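You operate a simulated robot arm through the tools that you are given. There is no shell and no other tool. Be economical: measure what you need, move in short steps, check, and stop when the job is done.

You run a simulated robot arm. Do the job below in one go: nothing can be reset, and whatever is moved stays where it is left.

JOB
Take the spools jar and put it on top of the white bulb on the top of the trestle table.

Only the result counts: the job must be done as asked and must still hold three seconds after the hand-in. Knocking over, shifting, dropping, spilling or breaking anything else fails it.

ROBOT AND FRAMES
A 7-joint arm with a two-finger parallel gripper, fixed in place. Base frame: the origin is at the foot of the arm, x ahead of it, y to its left, z up; the work surface is at about z = 760. Lengths are in mm, angles in degrees, forces in N, time in s.
With the tool pointing down near the work surface it reaches from about 300 to 700 mm from the base axis. Its first joint turns from -66.0 to 66.0 degrees. Payload 1.57 kg.
Tool frame: the origin (TCP) lies between the finger pads and is the grasp point; the fingertips stand 30 mm ahead of it; z points along the fingers, y is the line along which they close. The gripper opens to 110 mm. The fingers are 24 mm wide and 12 mm thick; the gripper's body (48 by 112 mm) begins 78 mm behind the TCP.
Orientation is told as [roll, pitch, yaw] about the base's x, y, z axes, in that order, counted from this pose: with the fingers straight down and closing along the base's y, the tool's x points along the base's -x, its y along +y and its z along -z.

CONTROLS
- The arm moves only by the tool move_arm. Its argument "steps" is a list of rows, each a list of 3 entries, a list of its own where there are three numbers: the turn, a rotation vector about the base's x, y, z in rad, then the shift along the base's x, y, z in cm, then the gripper command, from -1 (shut) to 1 (fully open), values between in proportion. In form: [[[ax, ay, az], [tx, ty, tz], claw], ...]. A call has 1 to 20 rows; each row is the pose to reach, as a shift and turn from the pose commanded when the call began. A row lasts 0.2 s, in which the tool goes at most 50 mm and 8.6 degrees; a call with a longer step from one row to the next is refused whole, and so is a gripper value outside its range. Where a pose cannot be reached the arm comes as near as it can. A force on the tool above 40 N (or 10 N above the force at the start of the call, whichever is more), or a blocked arm, ends the call early, and 0.2 s more pass. The fingers move at their own pace (about 108 mm/s each) and stop on an object; they squeeze with about 35 N. The grip force told is the motor's: it shows also when the fingers shut on nothing. Time passes only in rows, and 0.2 s behind the last, so rows that repeat a pose let the fingers close. It gives the time, the measured TCP pose, the force on the tool (base axes), the opening and the grip force at its end, in the units of the frame above (readings bear some noise).
- Cameras (640 x 400 px; columns grow to the right, rows downward): "scene" is fixed at [161.4, -368, 1402]; the picture's right is [0.89, -0.46, 0.00], its down [-0.27, -0.52, -0.81] and it looks along [0.37, 0.72, -0.58] (base axes); focal length 336 px, centre (320, 200). "wrist" rides on the gripper at [-36, 0, -80] in the tool frame; the picture's right is [0.00, -1.00, 0.00], its down [0.97, 0.00, -0.24] and it looks along [0.24, 0.00, 0.97] (tool axes); focal length 218 px, centre (320, 200).
- get_image(camera): a new picture of that camera. No time passes.
- probe_pixels(camera, pixels): for up to 12 pixels [column, row] of the newest picture of that camera ("zoom" is the newest enlarged one), the place [x, y, z] in the base frame of the surface seen there, good to about 2 mm, but the place of the scene camera against the robot may be out by one fixed shift of up to 25 mm in any direction. No time passes.
- inspect(camera, box): a new picture of the part [left, top, right, bottom] of that camera's present view, enlarged. No time passes.
- close_job(): hands the job in; it is judged then, once.

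Work in short steps. Measure before you move; look again where a grasp or a placing could have gone wrong, and mend it. You have 60 turns and 26 pictures in all, those below and enlarged ones among them. Open the gripper and draw the arm clear of the work before you hand the job in, unless the task says otherwise; then end with one line.

The tools are called after "Call:" as name(argument=value, ...) on one line, values as JSON. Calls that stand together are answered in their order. move_arm: Moves the arm, as the interface text tells. Its arguments: {"type":"object","properties":{"steps":{"type":"array","items":{"type":"array"}}},"required":["steps"]} The other tools are called the same way: get_image (camera) takes a picture; probe_pixels (camera, pixels) gives the place of the surface under pixels of a picture; inspect (camera, box) takes an enlarged picture of a part of a camera's view; close_job () hands the job in.

At the start:

```text
t: 0.0
eef_pos: [360.9, 80.5, 1103.5]
tcp_rot: [0.0, 0.0, 0.0]
ft_force: [-0.4, -0.2, 0.4]
gripper_width: 110.1
finger_force: 0.0
```

scene: 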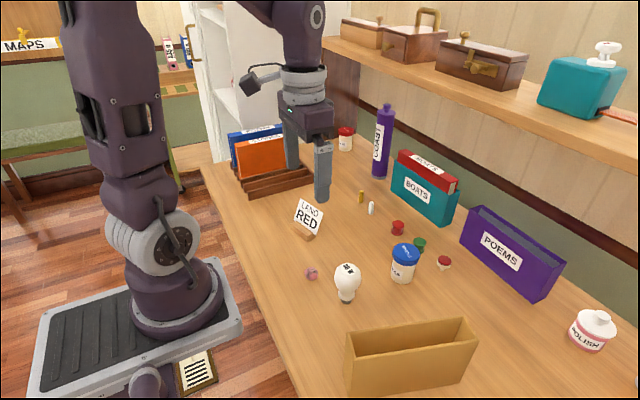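
wrist: 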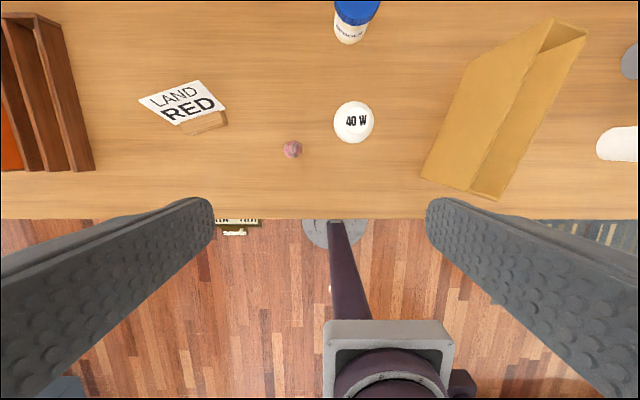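

The scene shows a blue-lidded jar near (404,262), a red-lidded jar near (345,138) and a bulb near (347,282). I'll enlarge these to read the labels.

Call:
inspect(camera="scene", box=[290, 220, 470, 330])

Call:
inspect(camera="scene", box=[310, 100, 470, 220])

```text
3.56 times, centred on (380, 275) of scene
```

zoom: 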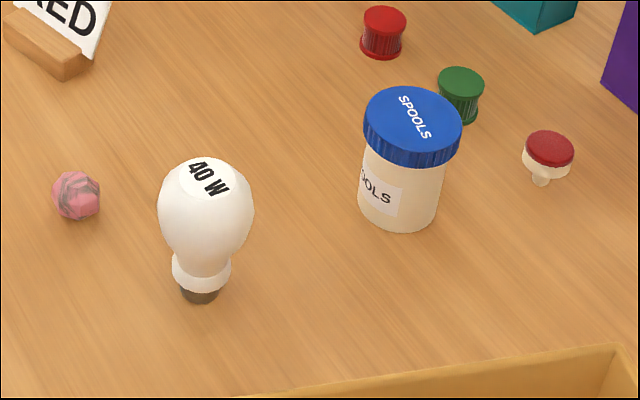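

```text
3.33 times, centred on (390, 160) of scene
```

zoom: 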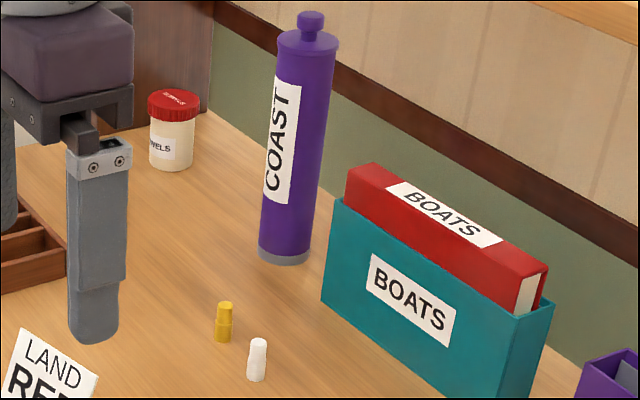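

The spools jar is the blue-lidded one; the bulb stands upright with a small flat top marked "40 W". I'll probe both in the two cameras to find the offset of the scene camera.

Call:
probe_pixels(camera="wrist", pixels=[[353, 121], [353, 104], [335, 122], [373, 122], [353, 140], [357, 8], [350, 41], [293, 148], [353, 112], [344, 122], [362, 122]])

Call:
probe_pixels(camera="scene", pixels=[[348, 270], [406, 249], [394, 248], [418, 252], [402, 244], [345, 303], [402, 283], [311, 274], [419, 240], [398, 222], [444, 258], [406, 262]])

```text
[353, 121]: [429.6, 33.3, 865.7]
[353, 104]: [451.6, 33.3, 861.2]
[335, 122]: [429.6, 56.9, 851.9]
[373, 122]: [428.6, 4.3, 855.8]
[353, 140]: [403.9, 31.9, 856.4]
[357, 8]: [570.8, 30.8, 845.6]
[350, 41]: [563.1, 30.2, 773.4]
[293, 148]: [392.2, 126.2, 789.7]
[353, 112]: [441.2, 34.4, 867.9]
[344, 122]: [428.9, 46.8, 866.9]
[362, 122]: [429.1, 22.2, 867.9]
```

```text
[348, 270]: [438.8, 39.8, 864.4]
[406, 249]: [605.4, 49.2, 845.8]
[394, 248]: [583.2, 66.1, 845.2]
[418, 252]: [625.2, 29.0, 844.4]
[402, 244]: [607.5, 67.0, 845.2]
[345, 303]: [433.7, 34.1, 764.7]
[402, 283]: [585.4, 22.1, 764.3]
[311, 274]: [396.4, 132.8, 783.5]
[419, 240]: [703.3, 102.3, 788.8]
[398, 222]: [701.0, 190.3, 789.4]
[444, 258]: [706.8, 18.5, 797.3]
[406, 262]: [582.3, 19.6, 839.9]
```

The jar is near (590,38), top z≈845; the bulb's flat top is near (428,33), z≈867. I check where the shelf's front edge and the purple tube are before moving.

Call:
probe_pixels(camera="scene", pixels=[[400, 68], [500, 108], [600, 152], [425, 155], [490, 215], [387, 105], [420, 333], [350, 336]])

Call:
move_arm(steps=[[[0, 0, 0], [4, -0.8, -1], 1], [[0, 0, 0], [8, -1.6, -2], 1], [[0, 0, 0], [12, -2.4, -4], 1], [[0, 0, 0], [16, -3.2, -6], 1], [[0, 0, 0], [20, -4, -8], 1], [[0, 0, 0], [22.9, -4.2, -10], 1], [[0, 0, 0], [22.9, -4.2, -10], 1]])

Call:
get_image(camera="wrist")

```text
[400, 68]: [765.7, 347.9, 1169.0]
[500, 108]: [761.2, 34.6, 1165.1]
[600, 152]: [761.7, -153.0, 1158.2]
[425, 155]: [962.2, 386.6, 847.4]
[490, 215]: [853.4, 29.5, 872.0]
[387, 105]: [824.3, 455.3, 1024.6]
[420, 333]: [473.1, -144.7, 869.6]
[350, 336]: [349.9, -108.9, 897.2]
```

```text
t: 1.6
eef_pos: [590.3, 38.5, 1005.5]
tcp_rot: [-0.1, 0.0, 0.0]
ft_force: [-0.3, -0.5, -0.5]
gripper_width: 110.1
finger_force: 0.2
```

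```text
21 pictures are left
```

wrist: 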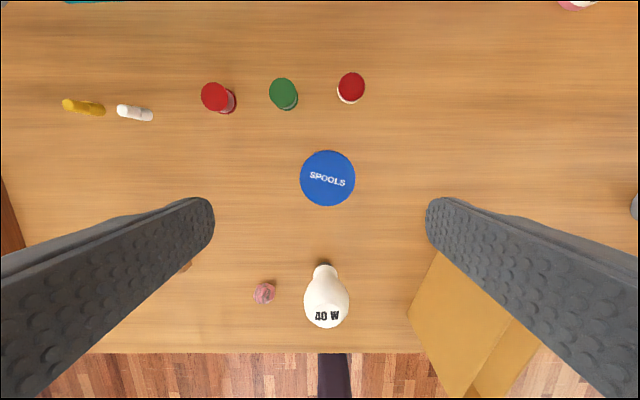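

The lid circle runs from about column 300 to 355 and row 150 to 206, centre (327.5,178). I'll probe its edges, and the bulb top again.

Call:
probe_pixels(camera="wrist", pixels=[[302, 178], [353, 178], [327, 153], [327, 203], [327, 178], [327, 316], [327, 325], [316, 316], [338, 316], [327, 307]])

Call:
inspect(camera="wrist", box=[272, 250, 384, 340])

```text
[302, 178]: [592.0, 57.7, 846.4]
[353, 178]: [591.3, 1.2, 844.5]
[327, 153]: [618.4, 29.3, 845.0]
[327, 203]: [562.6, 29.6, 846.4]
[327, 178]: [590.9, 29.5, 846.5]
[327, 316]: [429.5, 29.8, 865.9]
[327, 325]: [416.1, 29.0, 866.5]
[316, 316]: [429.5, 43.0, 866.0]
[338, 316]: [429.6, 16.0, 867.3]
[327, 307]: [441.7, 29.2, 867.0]
```

```text
4.44 times, centred on (328, 295) of wrist
```

zoom: 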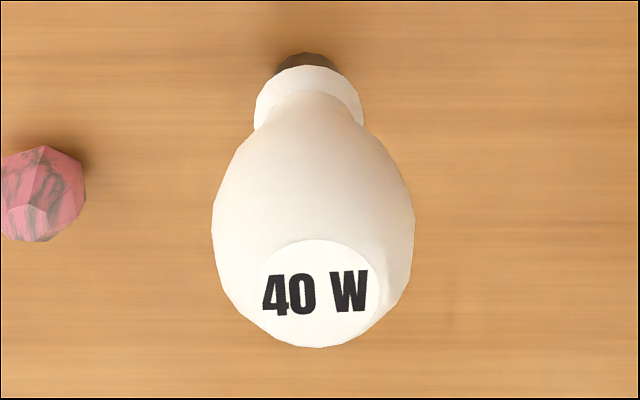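

Jar axis (590.5,29.5), lid about 58 mm across; bulb top disc centre (429.3,29.4), z≈866.5. I lower straight over the jar to grip the lid band at z≈830, open, and check before closing.

Call:
move_arm(steps=[[[0, 0, 0], [0, -0.9, -4], 1], [[0, 0, 0], [0, -0.9, -8], 1], [[0, 0, 0], [0, -0.9, -12], 1], [[0, 0, 0], [0, -0.9, -15], 1], [[0, 0, 0], [0, -0.9, -17.5], 1], [[0, 0, 0], [0, -0.9, -17.5], 1]])

Call:
get_image(camera="wrist")

```text
t: 3.0
eef_pos: [589.6, 31.2, 828.1]
tcp_rot: [0.0, 0.0, 0.0]
ft_force: [0.7, -0.9, -0.4]
gripper_width: 109.9
finger_force: 0.0
```

```text
19 pictures are left
```

wrist: 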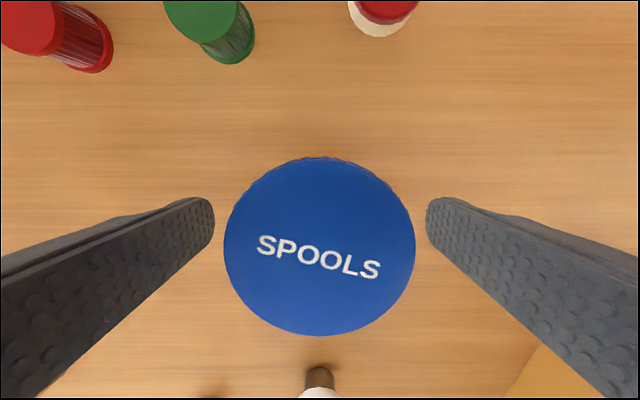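

The lid is centred between the fingers at (319,246). I probe its edges once more, then close.

Call:
probe_pixels(camera="wrist", pixels=[[228, 246], [411, 246], [320, 163], [320, 330], [320, 246]])

Call:
move_arm(steps=[[[0, 0, 0], [0, 0, 0], 0.3], [[0, 0, 0], [0, 0, 0], -0.2], [[0, 0, 0], [0, 0, 0], -1], [[0, 0, 0], [0, 0, 0], -1], [[0, 0, 0], [0, 0, 0], -1]])

```text
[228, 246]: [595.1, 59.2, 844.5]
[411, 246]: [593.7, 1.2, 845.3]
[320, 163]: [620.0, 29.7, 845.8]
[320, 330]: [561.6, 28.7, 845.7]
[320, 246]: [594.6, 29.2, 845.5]
```

```text
t: 4.2
eef_pos: [589.2, 30.3, 829.1]
tcp_rot: [0.0, 0.0, 0.0]
ft_force: [0.0, -0.3, 0.3]
gripper_width: 59.8
finger_force: 35.0
```

The grip holds at 59.8 mm with 35 N. I lift 30 mm and check that the jar comes with the lid.

Call:
move_arm(steps=[[[0, 0, 0], [0, 0, 1], -1], [[0, 0, 0], [0, 0, 3], -1], [[0, 0, 0], [0, 0, 3], -1]])

Call:
inspect(camera="scene", box=[290, 180, 470, 310])

```text
t: 5.0
eef_pos: [589.9, 28.9, 860.0]
tcp_rot: [-0.1, 0.0, 0.0]
ft_force: [-0.1, -1.3, 0.5]
gripper_width: 59.3
finger_force: 34.8
```

```text
3.08 times, centred on (380, 245) of scene
```

zoom: 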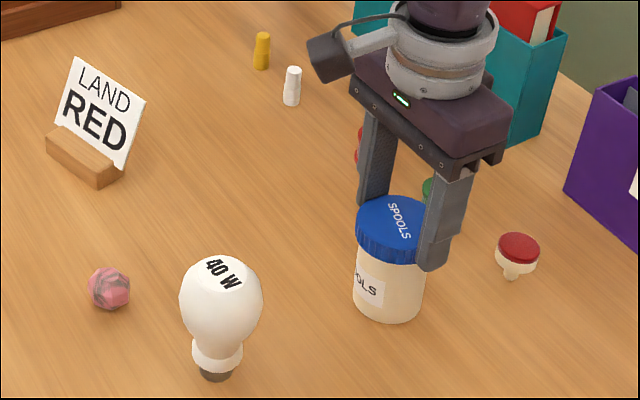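

The jar's bottom is still near (402,284) and its lid top near row 244, as before: it may not have risen. I check with the wrist camera.

Call:
get_image(camera="wrist")

Call:
get_image(camera="scene")

Call:
probe_pixels(camera="wrist", pixels=[[320, 246], [320, 200]])

Call:
probe_pixels(camera="scene", pixels=[[402, 282], [406, 249], [402, 288], [400, 270]])

```text
17 pictures are left
```

wrist: 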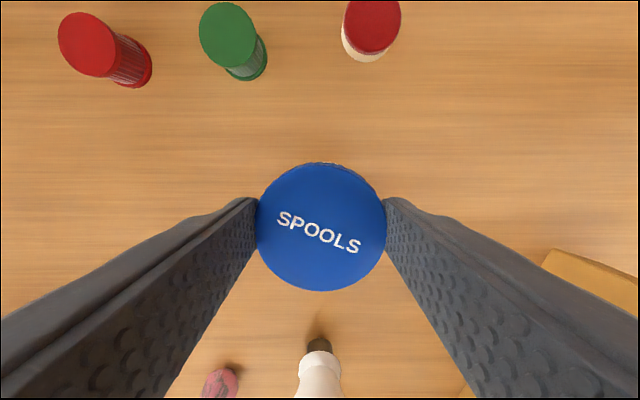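

```text
16 pictures are left
```

scene: 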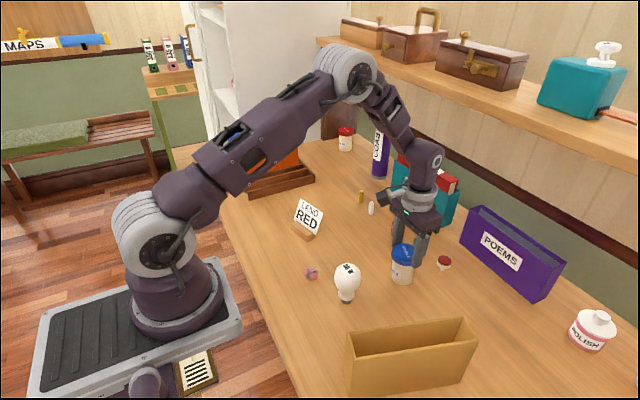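

```text
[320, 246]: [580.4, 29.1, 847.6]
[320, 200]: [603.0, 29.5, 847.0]
```

```text
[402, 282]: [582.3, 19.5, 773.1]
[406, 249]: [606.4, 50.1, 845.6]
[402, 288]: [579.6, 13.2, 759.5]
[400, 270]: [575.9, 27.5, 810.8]
```

The fingers slid up the lid; the jar has not moved (lid still at z 847). I open, go lower (TCP z≈808) and try a small slow lift to see how the friction behaves.

Call:
move_arm(steps=[[[0, 0, 0], [0, 0, 0], 0.4], [[0, 0, 0], [0, 0, 0], 0.6], [[0, 0, 0], [0.1, 0, -2.5], 0.6], [[0, 0, 0], [0.1, 0, -5], 0.6], [[0, 0, 0], [0.1, 0, -5], 0.2], [[0, 0, 0], [0.1, 0, -5], -1], [[0, 0, 0], [0.1, 0, -5], -1], [[0, 0, 0], [0.1, 0, -5], -1], [[0, 0, 0], [0.1, 0, -5], -1]])

Call:
move_arm(steps=[[[0, 0, 0], [0, 0, 0.1], -1], [[0, 0, 0], [0, 0, 0.2], -1], [[0, 0, 0], [0, 0, 0.3], -1], [[0, 0, 0], [0, 0, 0.4], -1]])

Call:
inspect(camera="scene", box=[350, 220, 450, 300])

```text
t: 7.0
eef_pos: [591.4, 29.8, 809.6]
tcp_rot: [-0.1, -0.1, 0.0]
ft_force: [0.3, 0.9, -0.5]
gripper_width: 60.2
finger_force: 35.4
```

```text
t: 8.0
eef_pos: [592.1, 27.8, 814.4]
tcp_rot: [0.1, 0.0, -0.1]
ft_force: [-0.9, -0.3, -0.7]
gripper_width: 60.1
finger_force: 35.4
```

```text
5.00 times, centred on (400, 260) of scene
```

zoom: 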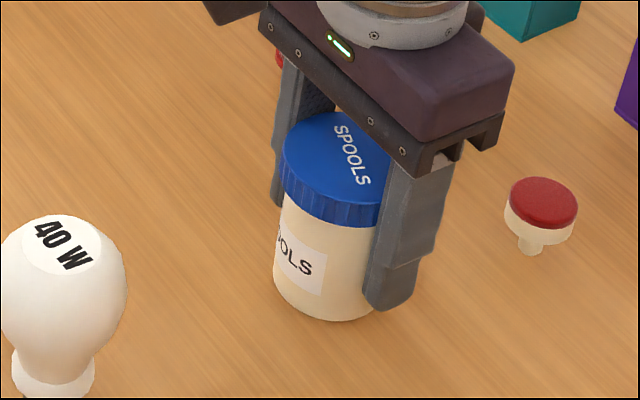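

Force still shows no load. I probe the lid top and body to see whether it rose the 4 mm, and to measure lid and body widths.

Call:
probe_pixels(camera="zoom", pixels=[[330, 150], [320, 180], [330, 312], [325, 260], [286, 235], [290, 185], [276, 275], [325, 200], [325, 218], [325, 232]])

```text
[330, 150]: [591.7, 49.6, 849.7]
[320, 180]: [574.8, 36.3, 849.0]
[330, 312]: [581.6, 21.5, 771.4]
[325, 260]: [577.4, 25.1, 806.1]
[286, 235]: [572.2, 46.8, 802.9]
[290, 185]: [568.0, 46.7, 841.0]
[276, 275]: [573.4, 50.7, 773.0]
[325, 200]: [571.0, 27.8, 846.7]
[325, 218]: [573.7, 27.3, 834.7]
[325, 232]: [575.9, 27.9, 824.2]
```

The lid top rose from 845.6 to about 849.4, so this lower grip with a slow lift does carry it. I continue slowly and check again.

Call:
move_arm(steps=[[[0, 0, 0], [0, 0, 0.1], -1], [[0, 0, 0], [0, 0, 0.2], -1], [[0, 0, 0], [0, 0, 0.3], -1], [[0, 0, 0], [0, 0, 0.5], -1], [[0, 0, 0], [0, 0, 0.7], -1], [[0, 0, 0], [0, 0, 0.9], -1], [[0, 0, 0], [0, 0, 1.1], -1], [[0, 0, 0], [0, 0, 1.3], -1], [[0, 0, 0], [0, 0, 1.5], -1]])

Call:
inspect(camera="scene", box=[350, 220, 450, 300])

Call:
probe_pixels(camera="zoom", pixels=[[330, 140], [320, 160], [330, 290], [330, 312], [325, 180]])

```text
t: 10.0
eef_pos: [590.4, 28.6, 827.9]
tcp_rot: [-0.1, 0.1, 0.0]
ft_force: [-0.2, 0.0, -1.8]
gripper_width: 60.0
finger_force: 35.8
```

```text
5.00 times, centred on (400, 260) of scene
```

zoom: 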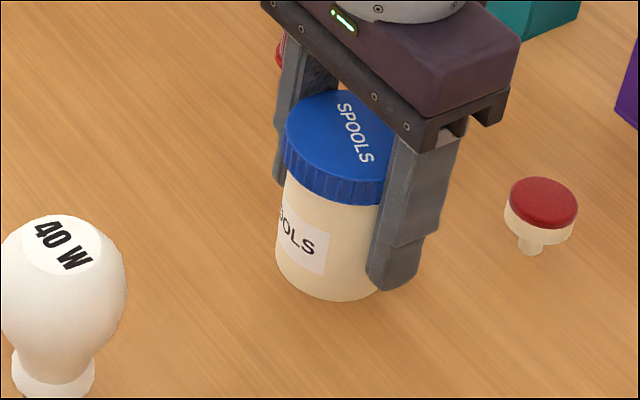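

```text
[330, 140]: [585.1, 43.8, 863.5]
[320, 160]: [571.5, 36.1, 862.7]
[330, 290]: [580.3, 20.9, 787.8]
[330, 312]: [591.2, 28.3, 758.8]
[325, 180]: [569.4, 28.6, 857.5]
```

The jar follows (lid top 863, bottom clear of the table, load 1.8 N). I continue up at 4 mm per row and check for slip.

Call:
move_arm(steps=[[[0, 0, 0], [0, 0, 0.2], -1], [[0, 0, 0], [0, 0, 0.5], -1], [[0, 0, 0], [0, 0, 0.9], -1], [[0, 0, 0], [0, 0, 1.3], -1], [[0, 0, 0], [0, 0, 1.7], -1], [[0, 0, 0], [0, 0, 2.1], -1], [[0, 0, 0], [0, 0, 2.5], -1], [[0, 0, 0], [0, 0, 2.9], -1], [[0, 0, 0], [0, 0, 3.3], -1], [[0, 0, 0], [0, 0, 3.7], -1], [[0, 0, 0], [0, 0, 4.1], -1], [[0, 0, 0], [0, 0, 4.3], -1], [[0, 0, 0], [0, 0, 4.4], -1]])

Call:
get_image(camera="wrist")

Call:
probe_pixels(camera="wrist", pixels=[[320, 220], [320, 260], [290, 240], [350, 240]])

```text
t: 12.8
eef_pos: [592.0, 28.9, 871.8]
tcp_rot: [-0.1, 0.0, 0.0]
ft_force: [-0.2, -0.8, -1.0]
gripper_width: 59.8
finger_force: 34.6
```

```text
13 pictures are left
```

wrist: 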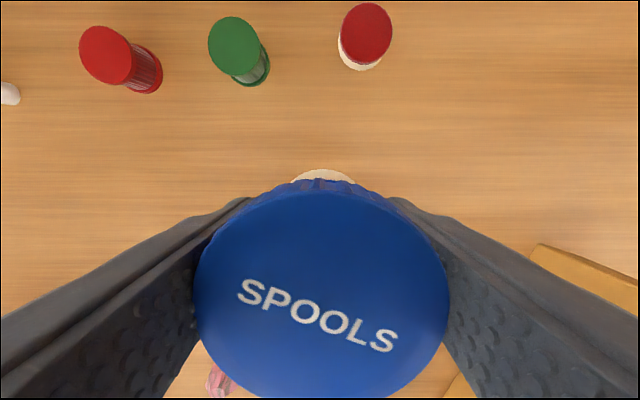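

```text
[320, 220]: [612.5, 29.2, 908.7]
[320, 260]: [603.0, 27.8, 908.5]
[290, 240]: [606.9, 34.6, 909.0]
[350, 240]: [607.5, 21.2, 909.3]
```

Lid top is at 909 with TCP 872: no slip. I raise another 66 mm and then probe lid edges for the jar's centre in the hand.

Call:
move_arm(steps=[[[0, 0, 0], [0, 0, 0.2], -1], [[0, 0, 0], [0, 0, 0.5], -1], [[0, 0, 0], [0, 0, 0.9], -1], [[0, 0, 0], [0, 0, 1.3], -1], [[0, 0, 0], [0, 0, 1.7], -1], [[0, 0, 0], [0, 0, 2.1], -1], [[0, 0, 0], [0, 0, 2.5], -1], [[0, 0, 0], [0, 0, 2.9], -1], [[0, 0, 0], [0, 0, 3.3], -1], [[0, 0, 0], [0, 0, 3.7], -1], [[0, 0, 0], [0, 0, 4.1], -1], [[0, 0, 0], [0, 0, 4.5], -1], [[0, 0, 0], [0, 0, 4.9], -1], [[0, 0, 0], [0, 0, 5.3], -1], [[0, 0, 0], [0, 0, 5.7], -1], [[0, 0, 0], [0, 0, 6.1], -1], [[0, 0, 0], [0, 0, 6.4], -1], [[0, 0, 0], [0, 0, 6.6], -1], [[0, 0, 0], [0, 0, 6.6], -1]])

Call:
get_image(camera="wrist")

Call:
probe_pixels(camera="wrist", pixels=[[320, 196], [320, 394], [205, 290], [440, 290], [320, 290], [320, 192], [320, 398], [198, 290], [446, 290]])

```text
t: 16.8
eef_pos: [590.0, 27.8, 937.2]
tcp_rot: [0.0, -0.1, 0.0]
ft_force: [-0.7, 0.2, -1.9]
gripper_width: 59.9
finger_force: 35.2
```

```text
12 pictures are left
```

wrist: 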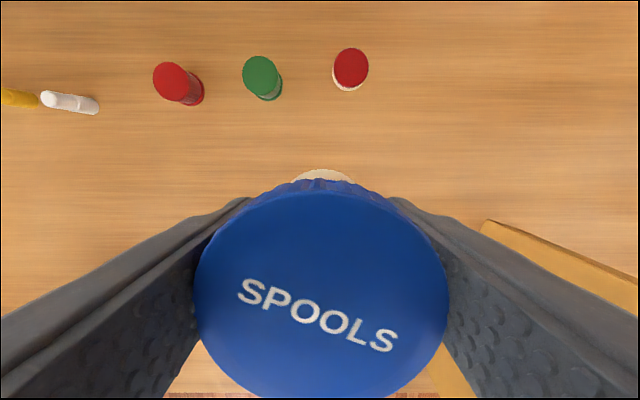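

```text
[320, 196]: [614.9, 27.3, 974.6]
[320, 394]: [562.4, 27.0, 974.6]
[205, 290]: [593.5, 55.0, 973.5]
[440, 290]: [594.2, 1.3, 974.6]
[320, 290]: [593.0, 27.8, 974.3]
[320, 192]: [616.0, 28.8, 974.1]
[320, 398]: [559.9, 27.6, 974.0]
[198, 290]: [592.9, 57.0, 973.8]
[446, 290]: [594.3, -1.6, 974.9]
```

Jar centre in hand is about (589,28), lid top 974.5, so its bottom is about 889, 22 mm above the bulb top. I carry it 160 mm back in gentle steps to above the bulb.

Call:
move_arm(steps=[[[0, 0, 0], [-0.3, 0, 0], -1], [[0, 0, 0], [-0.9, 0, 0], -1], [[0, 0, 0], [-1.8, 0, 0], -1], [[0, 0, 0], [-2.8, 0, 0], -1], [[0, 0, 0], [-3.8, 0, 0], -1], [[0, 0, 0], [-4.8, 0, 0], -1], [[0, 0, 0], [-5.8, 0, 0], -1], [[0, 0, 0], [-6.8, 0, 0], -1], [[0, 0, 0], [-7.8, 0, 0], -1], [[0, 0, 0], [-8.8, 0, 0], -1], [[0, 0, 0], [-9.8, 0, 0], -1], [[0, 0, 0], [-10.8, 0, 0], -1], [[0, 0, 0], [-11.8, 0, 0], -1], [[0, 0, 0], [-12.8, 0, 0], -1], [[0, 0, 0], [-13.8, 0, 0], -1], [[0, 0, 0], [-14.7, 0, 0], -1], [[0, 0, 0], [-15.4, 0, 0], -1], [[0, 0, 0], [-15.8, 0, 0], -1], [[0, 0, 0], [-16, 0, 0], -1], [[0, 0, 0], [-16, 0, 0], -1]])

Call:
get_image(camera="wrist")

Call:
inspect(camera="scene", box=[280, 200, 420, 310])

Call:
probe_pixels(camera="wrist", pixels=[[320, 194], [320, 396], [200, 290], [444, 290], [320, 290]])

```text
t: 21.0
eef_pos: [429.8, 28.5, 937.5]
tcp_rot: [0.0, 0.0, 0.0]
ft_force: [0.7, -0.2, -0.5]
gripper_width: 59.9
finger_force: 34.9
```

```text
11 pictures are left
```

wrist: 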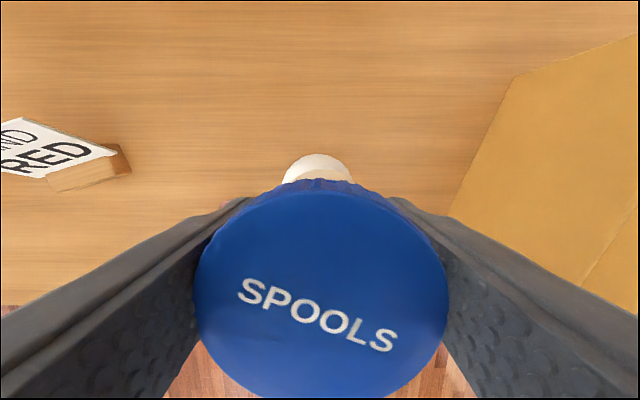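

```text
3.64 times, centred on (350, 255) of scene
```

zoom: 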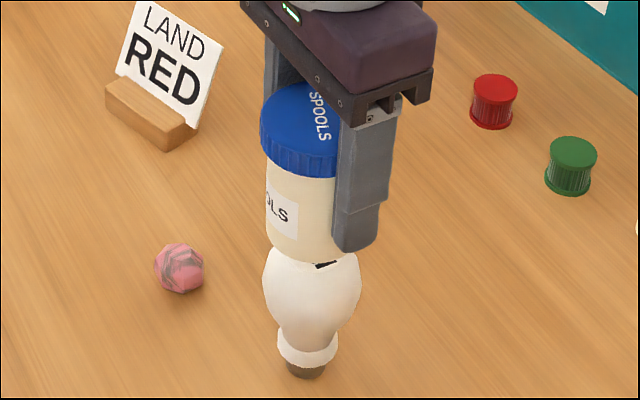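

```text
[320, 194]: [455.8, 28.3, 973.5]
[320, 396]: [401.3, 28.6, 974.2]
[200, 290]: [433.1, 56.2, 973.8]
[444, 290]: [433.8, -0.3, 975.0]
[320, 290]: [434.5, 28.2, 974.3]
```

Jar centre about (428.6,28.2); bulb centre (429.2,29.6). I shift by (+0.6,+1.4) mm and lower 18 mm, leaving about 3 mm, then check.

Call:
move_arm(steps=[[[0, 0, 0], [0.06, 0.14, -0.1], -1], [[0, 0, 0], [0.06, 0.14, -0.3], -1], [[0, 0, 0], [0.06, 0.14, -0.6], -1], [[0, 0, 0], [0.06, 0.14, -0.9], -1], [[0, 0, 0], [0.06, 0.14, -1.2], -1], [[0, 0, 0], [0.06, 0.14, -1.5], -1], [[0, 0, 0], [0.06, 0.14, -1.7], -1], [[0, 0, 0], [0.06, 0.14, -1.8], -1], [[0, 0, 0], [0.06, 0.14, -1.8], -1]])

Call:
inspect(camera="scene", box=[310, 220, 390, 310])

```text
t: 23.0
eef_pos: [431.5, 31.6, 919.6]
tcp_rot: [-0.1, 0.0, 0.0]
ft_force: [-0.2, 0.6, -1.2]
gripper_width: 59.7
finger_force: 35.0
```

```text
4.44 times, centred on (350, 265) of scene
```

zoom: 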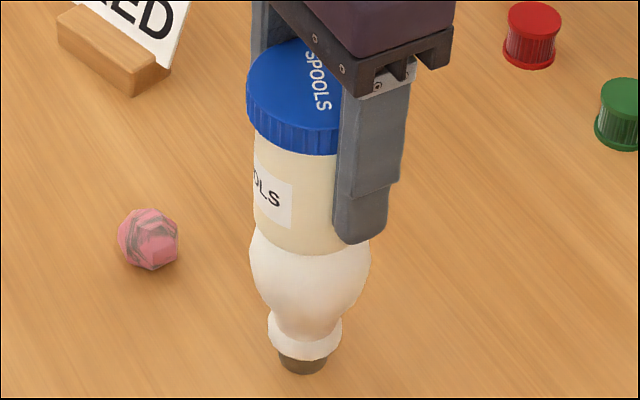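

The jar is just above the bulb. I probe points around the lid side, jar body and bulb in this one picture, to compare their axes free of the camera offset.

Call:
probe_pixels(camera="zoom", pixels=[[252, 100], [270, 122], [295, 135], [325, 139], [262, 180], [275, 215], [300, 220], [322, 222], [256, 270], [280, 283], [310, 288], [362, 275]])

```text
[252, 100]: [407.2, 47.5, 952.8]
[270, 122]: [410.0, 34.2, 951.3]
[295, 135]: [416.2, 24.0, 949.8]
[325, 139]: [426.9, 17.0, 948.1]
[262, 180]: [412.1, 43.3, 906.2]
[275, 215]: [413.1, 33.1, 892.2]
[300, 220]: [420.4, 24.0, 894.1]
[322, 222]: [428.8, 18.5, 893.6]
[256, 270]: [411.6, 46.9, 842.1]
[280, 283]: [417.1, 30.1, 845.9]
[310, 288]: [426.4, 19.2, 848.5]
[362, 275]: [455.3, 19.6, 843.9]
```

Wrist measures put the axes within 1 mm; scene fits suggest the jar is up to 3 mm off toward (-x,+y). The top disc is about 33 mm across, so I split the difference (+1.2,−0.7) and lower in 0.5 mm rows, watching force.

Call:
move_arm(steps=[[[0, 0, 0], [0.06, -0.04, 0], -1], [[0, 0, 0], [0.12, -0.07, 0], -1], [[0, 0, 0], [0.12, -0.07, -0.05], -1], [[0, 0, 0], [0.12, -0.07, -0.1], -1], [[0, 0, 0], [0.12, -0.07, -0.15], -1], [[0, 0, 0], [0.12, -0.07, -0.2], -1], [[0, 0, 0], [0.12, -0.07, -0.2], -1]])

Call:
move_arm(steps=[[[0, 0, 0], [0, 0, -0.05], -1], [[0, 0, 0], [0, 0, -0.05], -1]])

Call:
move_arm(steps=[[[0, 0, 0], [0, 0, -0.05], -1], [[0, 0, 0], [0, 0, -0.05], -1]])

```text
t: 24.6
eef_pos: [430.2, 30.6, 917.3]
tcp_rot: [0.0, 0.0, 0.1]
ft_force: [0.1, 1.4, -1.0]
gripper_width: 59.8
finger_force: 35.5
```

```text
t: 25.2
eef_pos: [430.7, 30.2, 918.1]
tcp_rot: [0.1, 0.0, 0.0]
ft_force: [0.2, 0.1, -0.6]
gripper_width: 60.0
finger_force: 35.3
```

```text
t: 25.8
eef_pos: [431.6, 28.6, 917.4]
tcp_rot: [0.1, 0.0, 0.0]
ft_force: [-0.1, 0.3, -1.2]
gripper_width: 59.9
finger_force: 34.9
```

No upward force yet (commanded z about 916.5). I continue in half-millimetre calls until the force turns positive.

Call:
move_arm(steps=[[[0, 0, 0], [0, 0, -0.05], -1], [[0, 0, 0], [0, 0, -0.05], -1]])

Call:
move_arm(steps=[[[0, 0, 0], [0, 0, -0.05], -1], [[0, 0, 0], [0, 0, -0.05], -1]])

Call:
move_arm(steps=[[[0, 0, 0], [0, 0, -0.05], -1], [[0, 0, 0], [0, 0, -0.05], -1]])

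```text
t: 26.4
eef_pos: [432.1, 29.9, 915.9]
tcp_rot: [0.1, 0.1, 0.0]
ft_force: [-0.4, 0.3, -0.6]
gripper_width: 59.8
finger_force: 34.4
```

```text
t: 27.0
eef_pos: [431.8, 30.7, 914.9]
tcp_rot: [-0.1, 0.0, 0.0]
ft_force: [-1.2, 1.1, 0.4]
gripper_width: 59.6
finger_force: 35.7
```

```text
t: 27.6
eef_pos: [432.0, 30.1, 915.6]
tcp_rot: [0.0, 0.0, -0.1]
ft_force: [-0.2, 0.1, 2.4]
gripper_width: 59.6
finger_force: 35.0
```

Force turned positive (+2.4 N), so the jar rests on the bulb. I look before releasing.

Call:
inspect(camera="scene", box=[310, 220, 390, 310])

Call:
get_image(camera="wrist")

Call:
probe_pixels(camera="wrist", pixels=[[320, 194], [320, 396], [200, 290], [444, 290], [320, 290]])

```text
4.44 times, centred on (350, 265) of scene
```

zoom: 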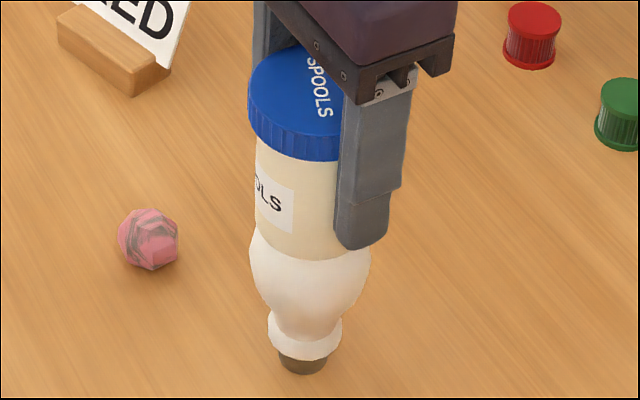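

```text
7 pictures are left
```

wrist: 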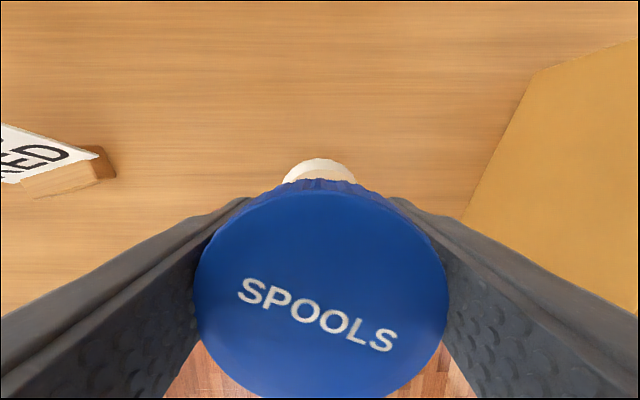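

```text
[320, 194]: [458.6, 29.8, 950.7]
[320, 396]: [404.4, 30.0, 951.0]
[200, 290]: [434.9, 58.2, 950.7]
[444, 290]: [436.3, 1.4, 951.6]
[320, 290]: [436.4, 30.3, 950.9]
```

Jar centre (431,30), lid level, jar seated on the bulb's disc. I release gradually, wait, and look.

Call:
move_arm(steps=[[[0, 0, 0], [0, 0, 0], -1], [[0, 0, 0], [0, 0, 0], 0.15], [[0, 0, 0], [0, 0, 0], 0.25], [[0, 0, 0], [0, 0, 0], 0.4], [[0, 0, 0], [0, 0, 0], 0.6], [[0, 0, 0], [0, 0, 0], 0.8], [[0, 0, 0], [0, 0, 0], 0.8]])

Call:
get_image(camera="wrist")

Call:
probe_pixels(camera="wrist", pixels=[[320, 200], [320, 390], [210, 290], [430, 290], [320, 290]])

```text
t: 29.2
eef_pos: [431.2, 29.0, 914.6]
tcp_rot: [0.0, -0.1, -0.1]
ft_force: [-0.5, 0.1, 0.4]
gripper_width: 99.1
finger_force: 0.1
```

```text
6 pictures are left
```

wrist: 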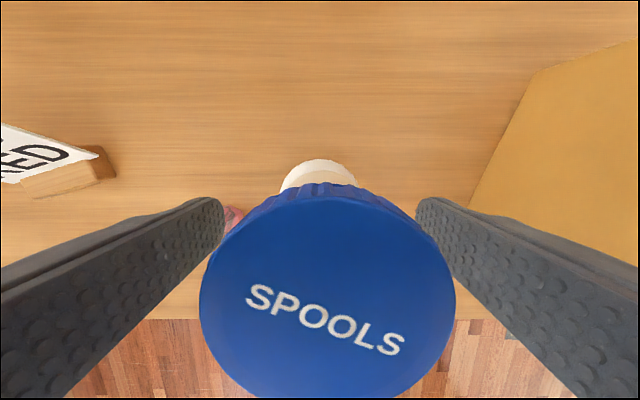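

```text
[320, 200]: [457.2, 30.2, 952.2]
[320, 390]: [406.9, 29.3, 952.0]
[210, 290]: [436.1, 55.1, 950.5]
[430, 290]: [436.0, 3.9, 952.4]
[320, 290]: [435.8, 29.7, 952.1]
```

The jar stands free and level (z≈952). I draw straight up slowly, then look.

Call:
move_arm(steps=[[[0, 0, 0], [0, 0, 0.5], 0.8], [[0, 0, 0], [0, 0, 1.5], 0.8], [[0, 0, 0], [0, 0, 3], 0.8], [[0, 0, 0], [0, 0, 5], 0.8], [[0, 0, 0], [0, 0, 7], 0.8], [[0, 0, 0], [0, 0, 9], 0.8], [[0, 0, 0], [0, 0, 11], 0.8], [[0, 0, 0], [0, 0, 14], 0.8], [[0, 0, 0], [0, 0, 17], 0.8], [[0, 0, 0], [0, 0, 19], 0.8], [[0, 0, 0], [0, 0, 19], 0.8], [[0, 0, 0], [0, 0, 19], 0.8], [[0, 0, 0], [0, 0, 19], 0.8], [[0, 0, 0], [0, 0, 19], 0.8]])

Call:
get_image(camera="scene")

Call:
inspect(camera="scene", box=[300, 210, 400, 310])

```text
t: 32.2
eef_pos: [432.4, 30.7, 1105.4]
tcp_rot: [0.0, 0.0, 0.0]
ft_force: [-0.4, -0.1, -0.3]
gripper_width: 99.0
finger_force: 0.1
```

```text
5 pictures are left
```

scene: 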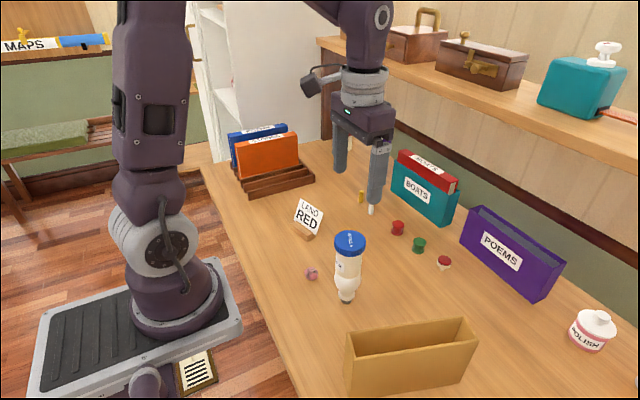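

```text
4.00 times, centred on (350, 260) of scene
```

zoom: 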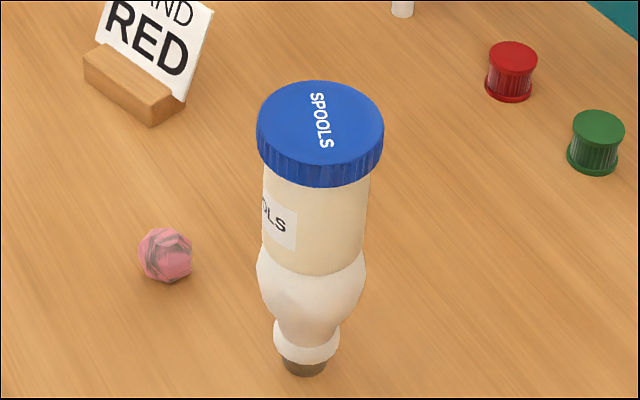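

The jar stands upright and steady on the bulb. The gripper is open and 150 mm above it, and nothing else has moved, so I hand in.

Call:
close_job()

```text
The job is handed in.
```

The spools jar is standing upright on top of the white bulb, the arm is clear of it, and nothing else was moved.
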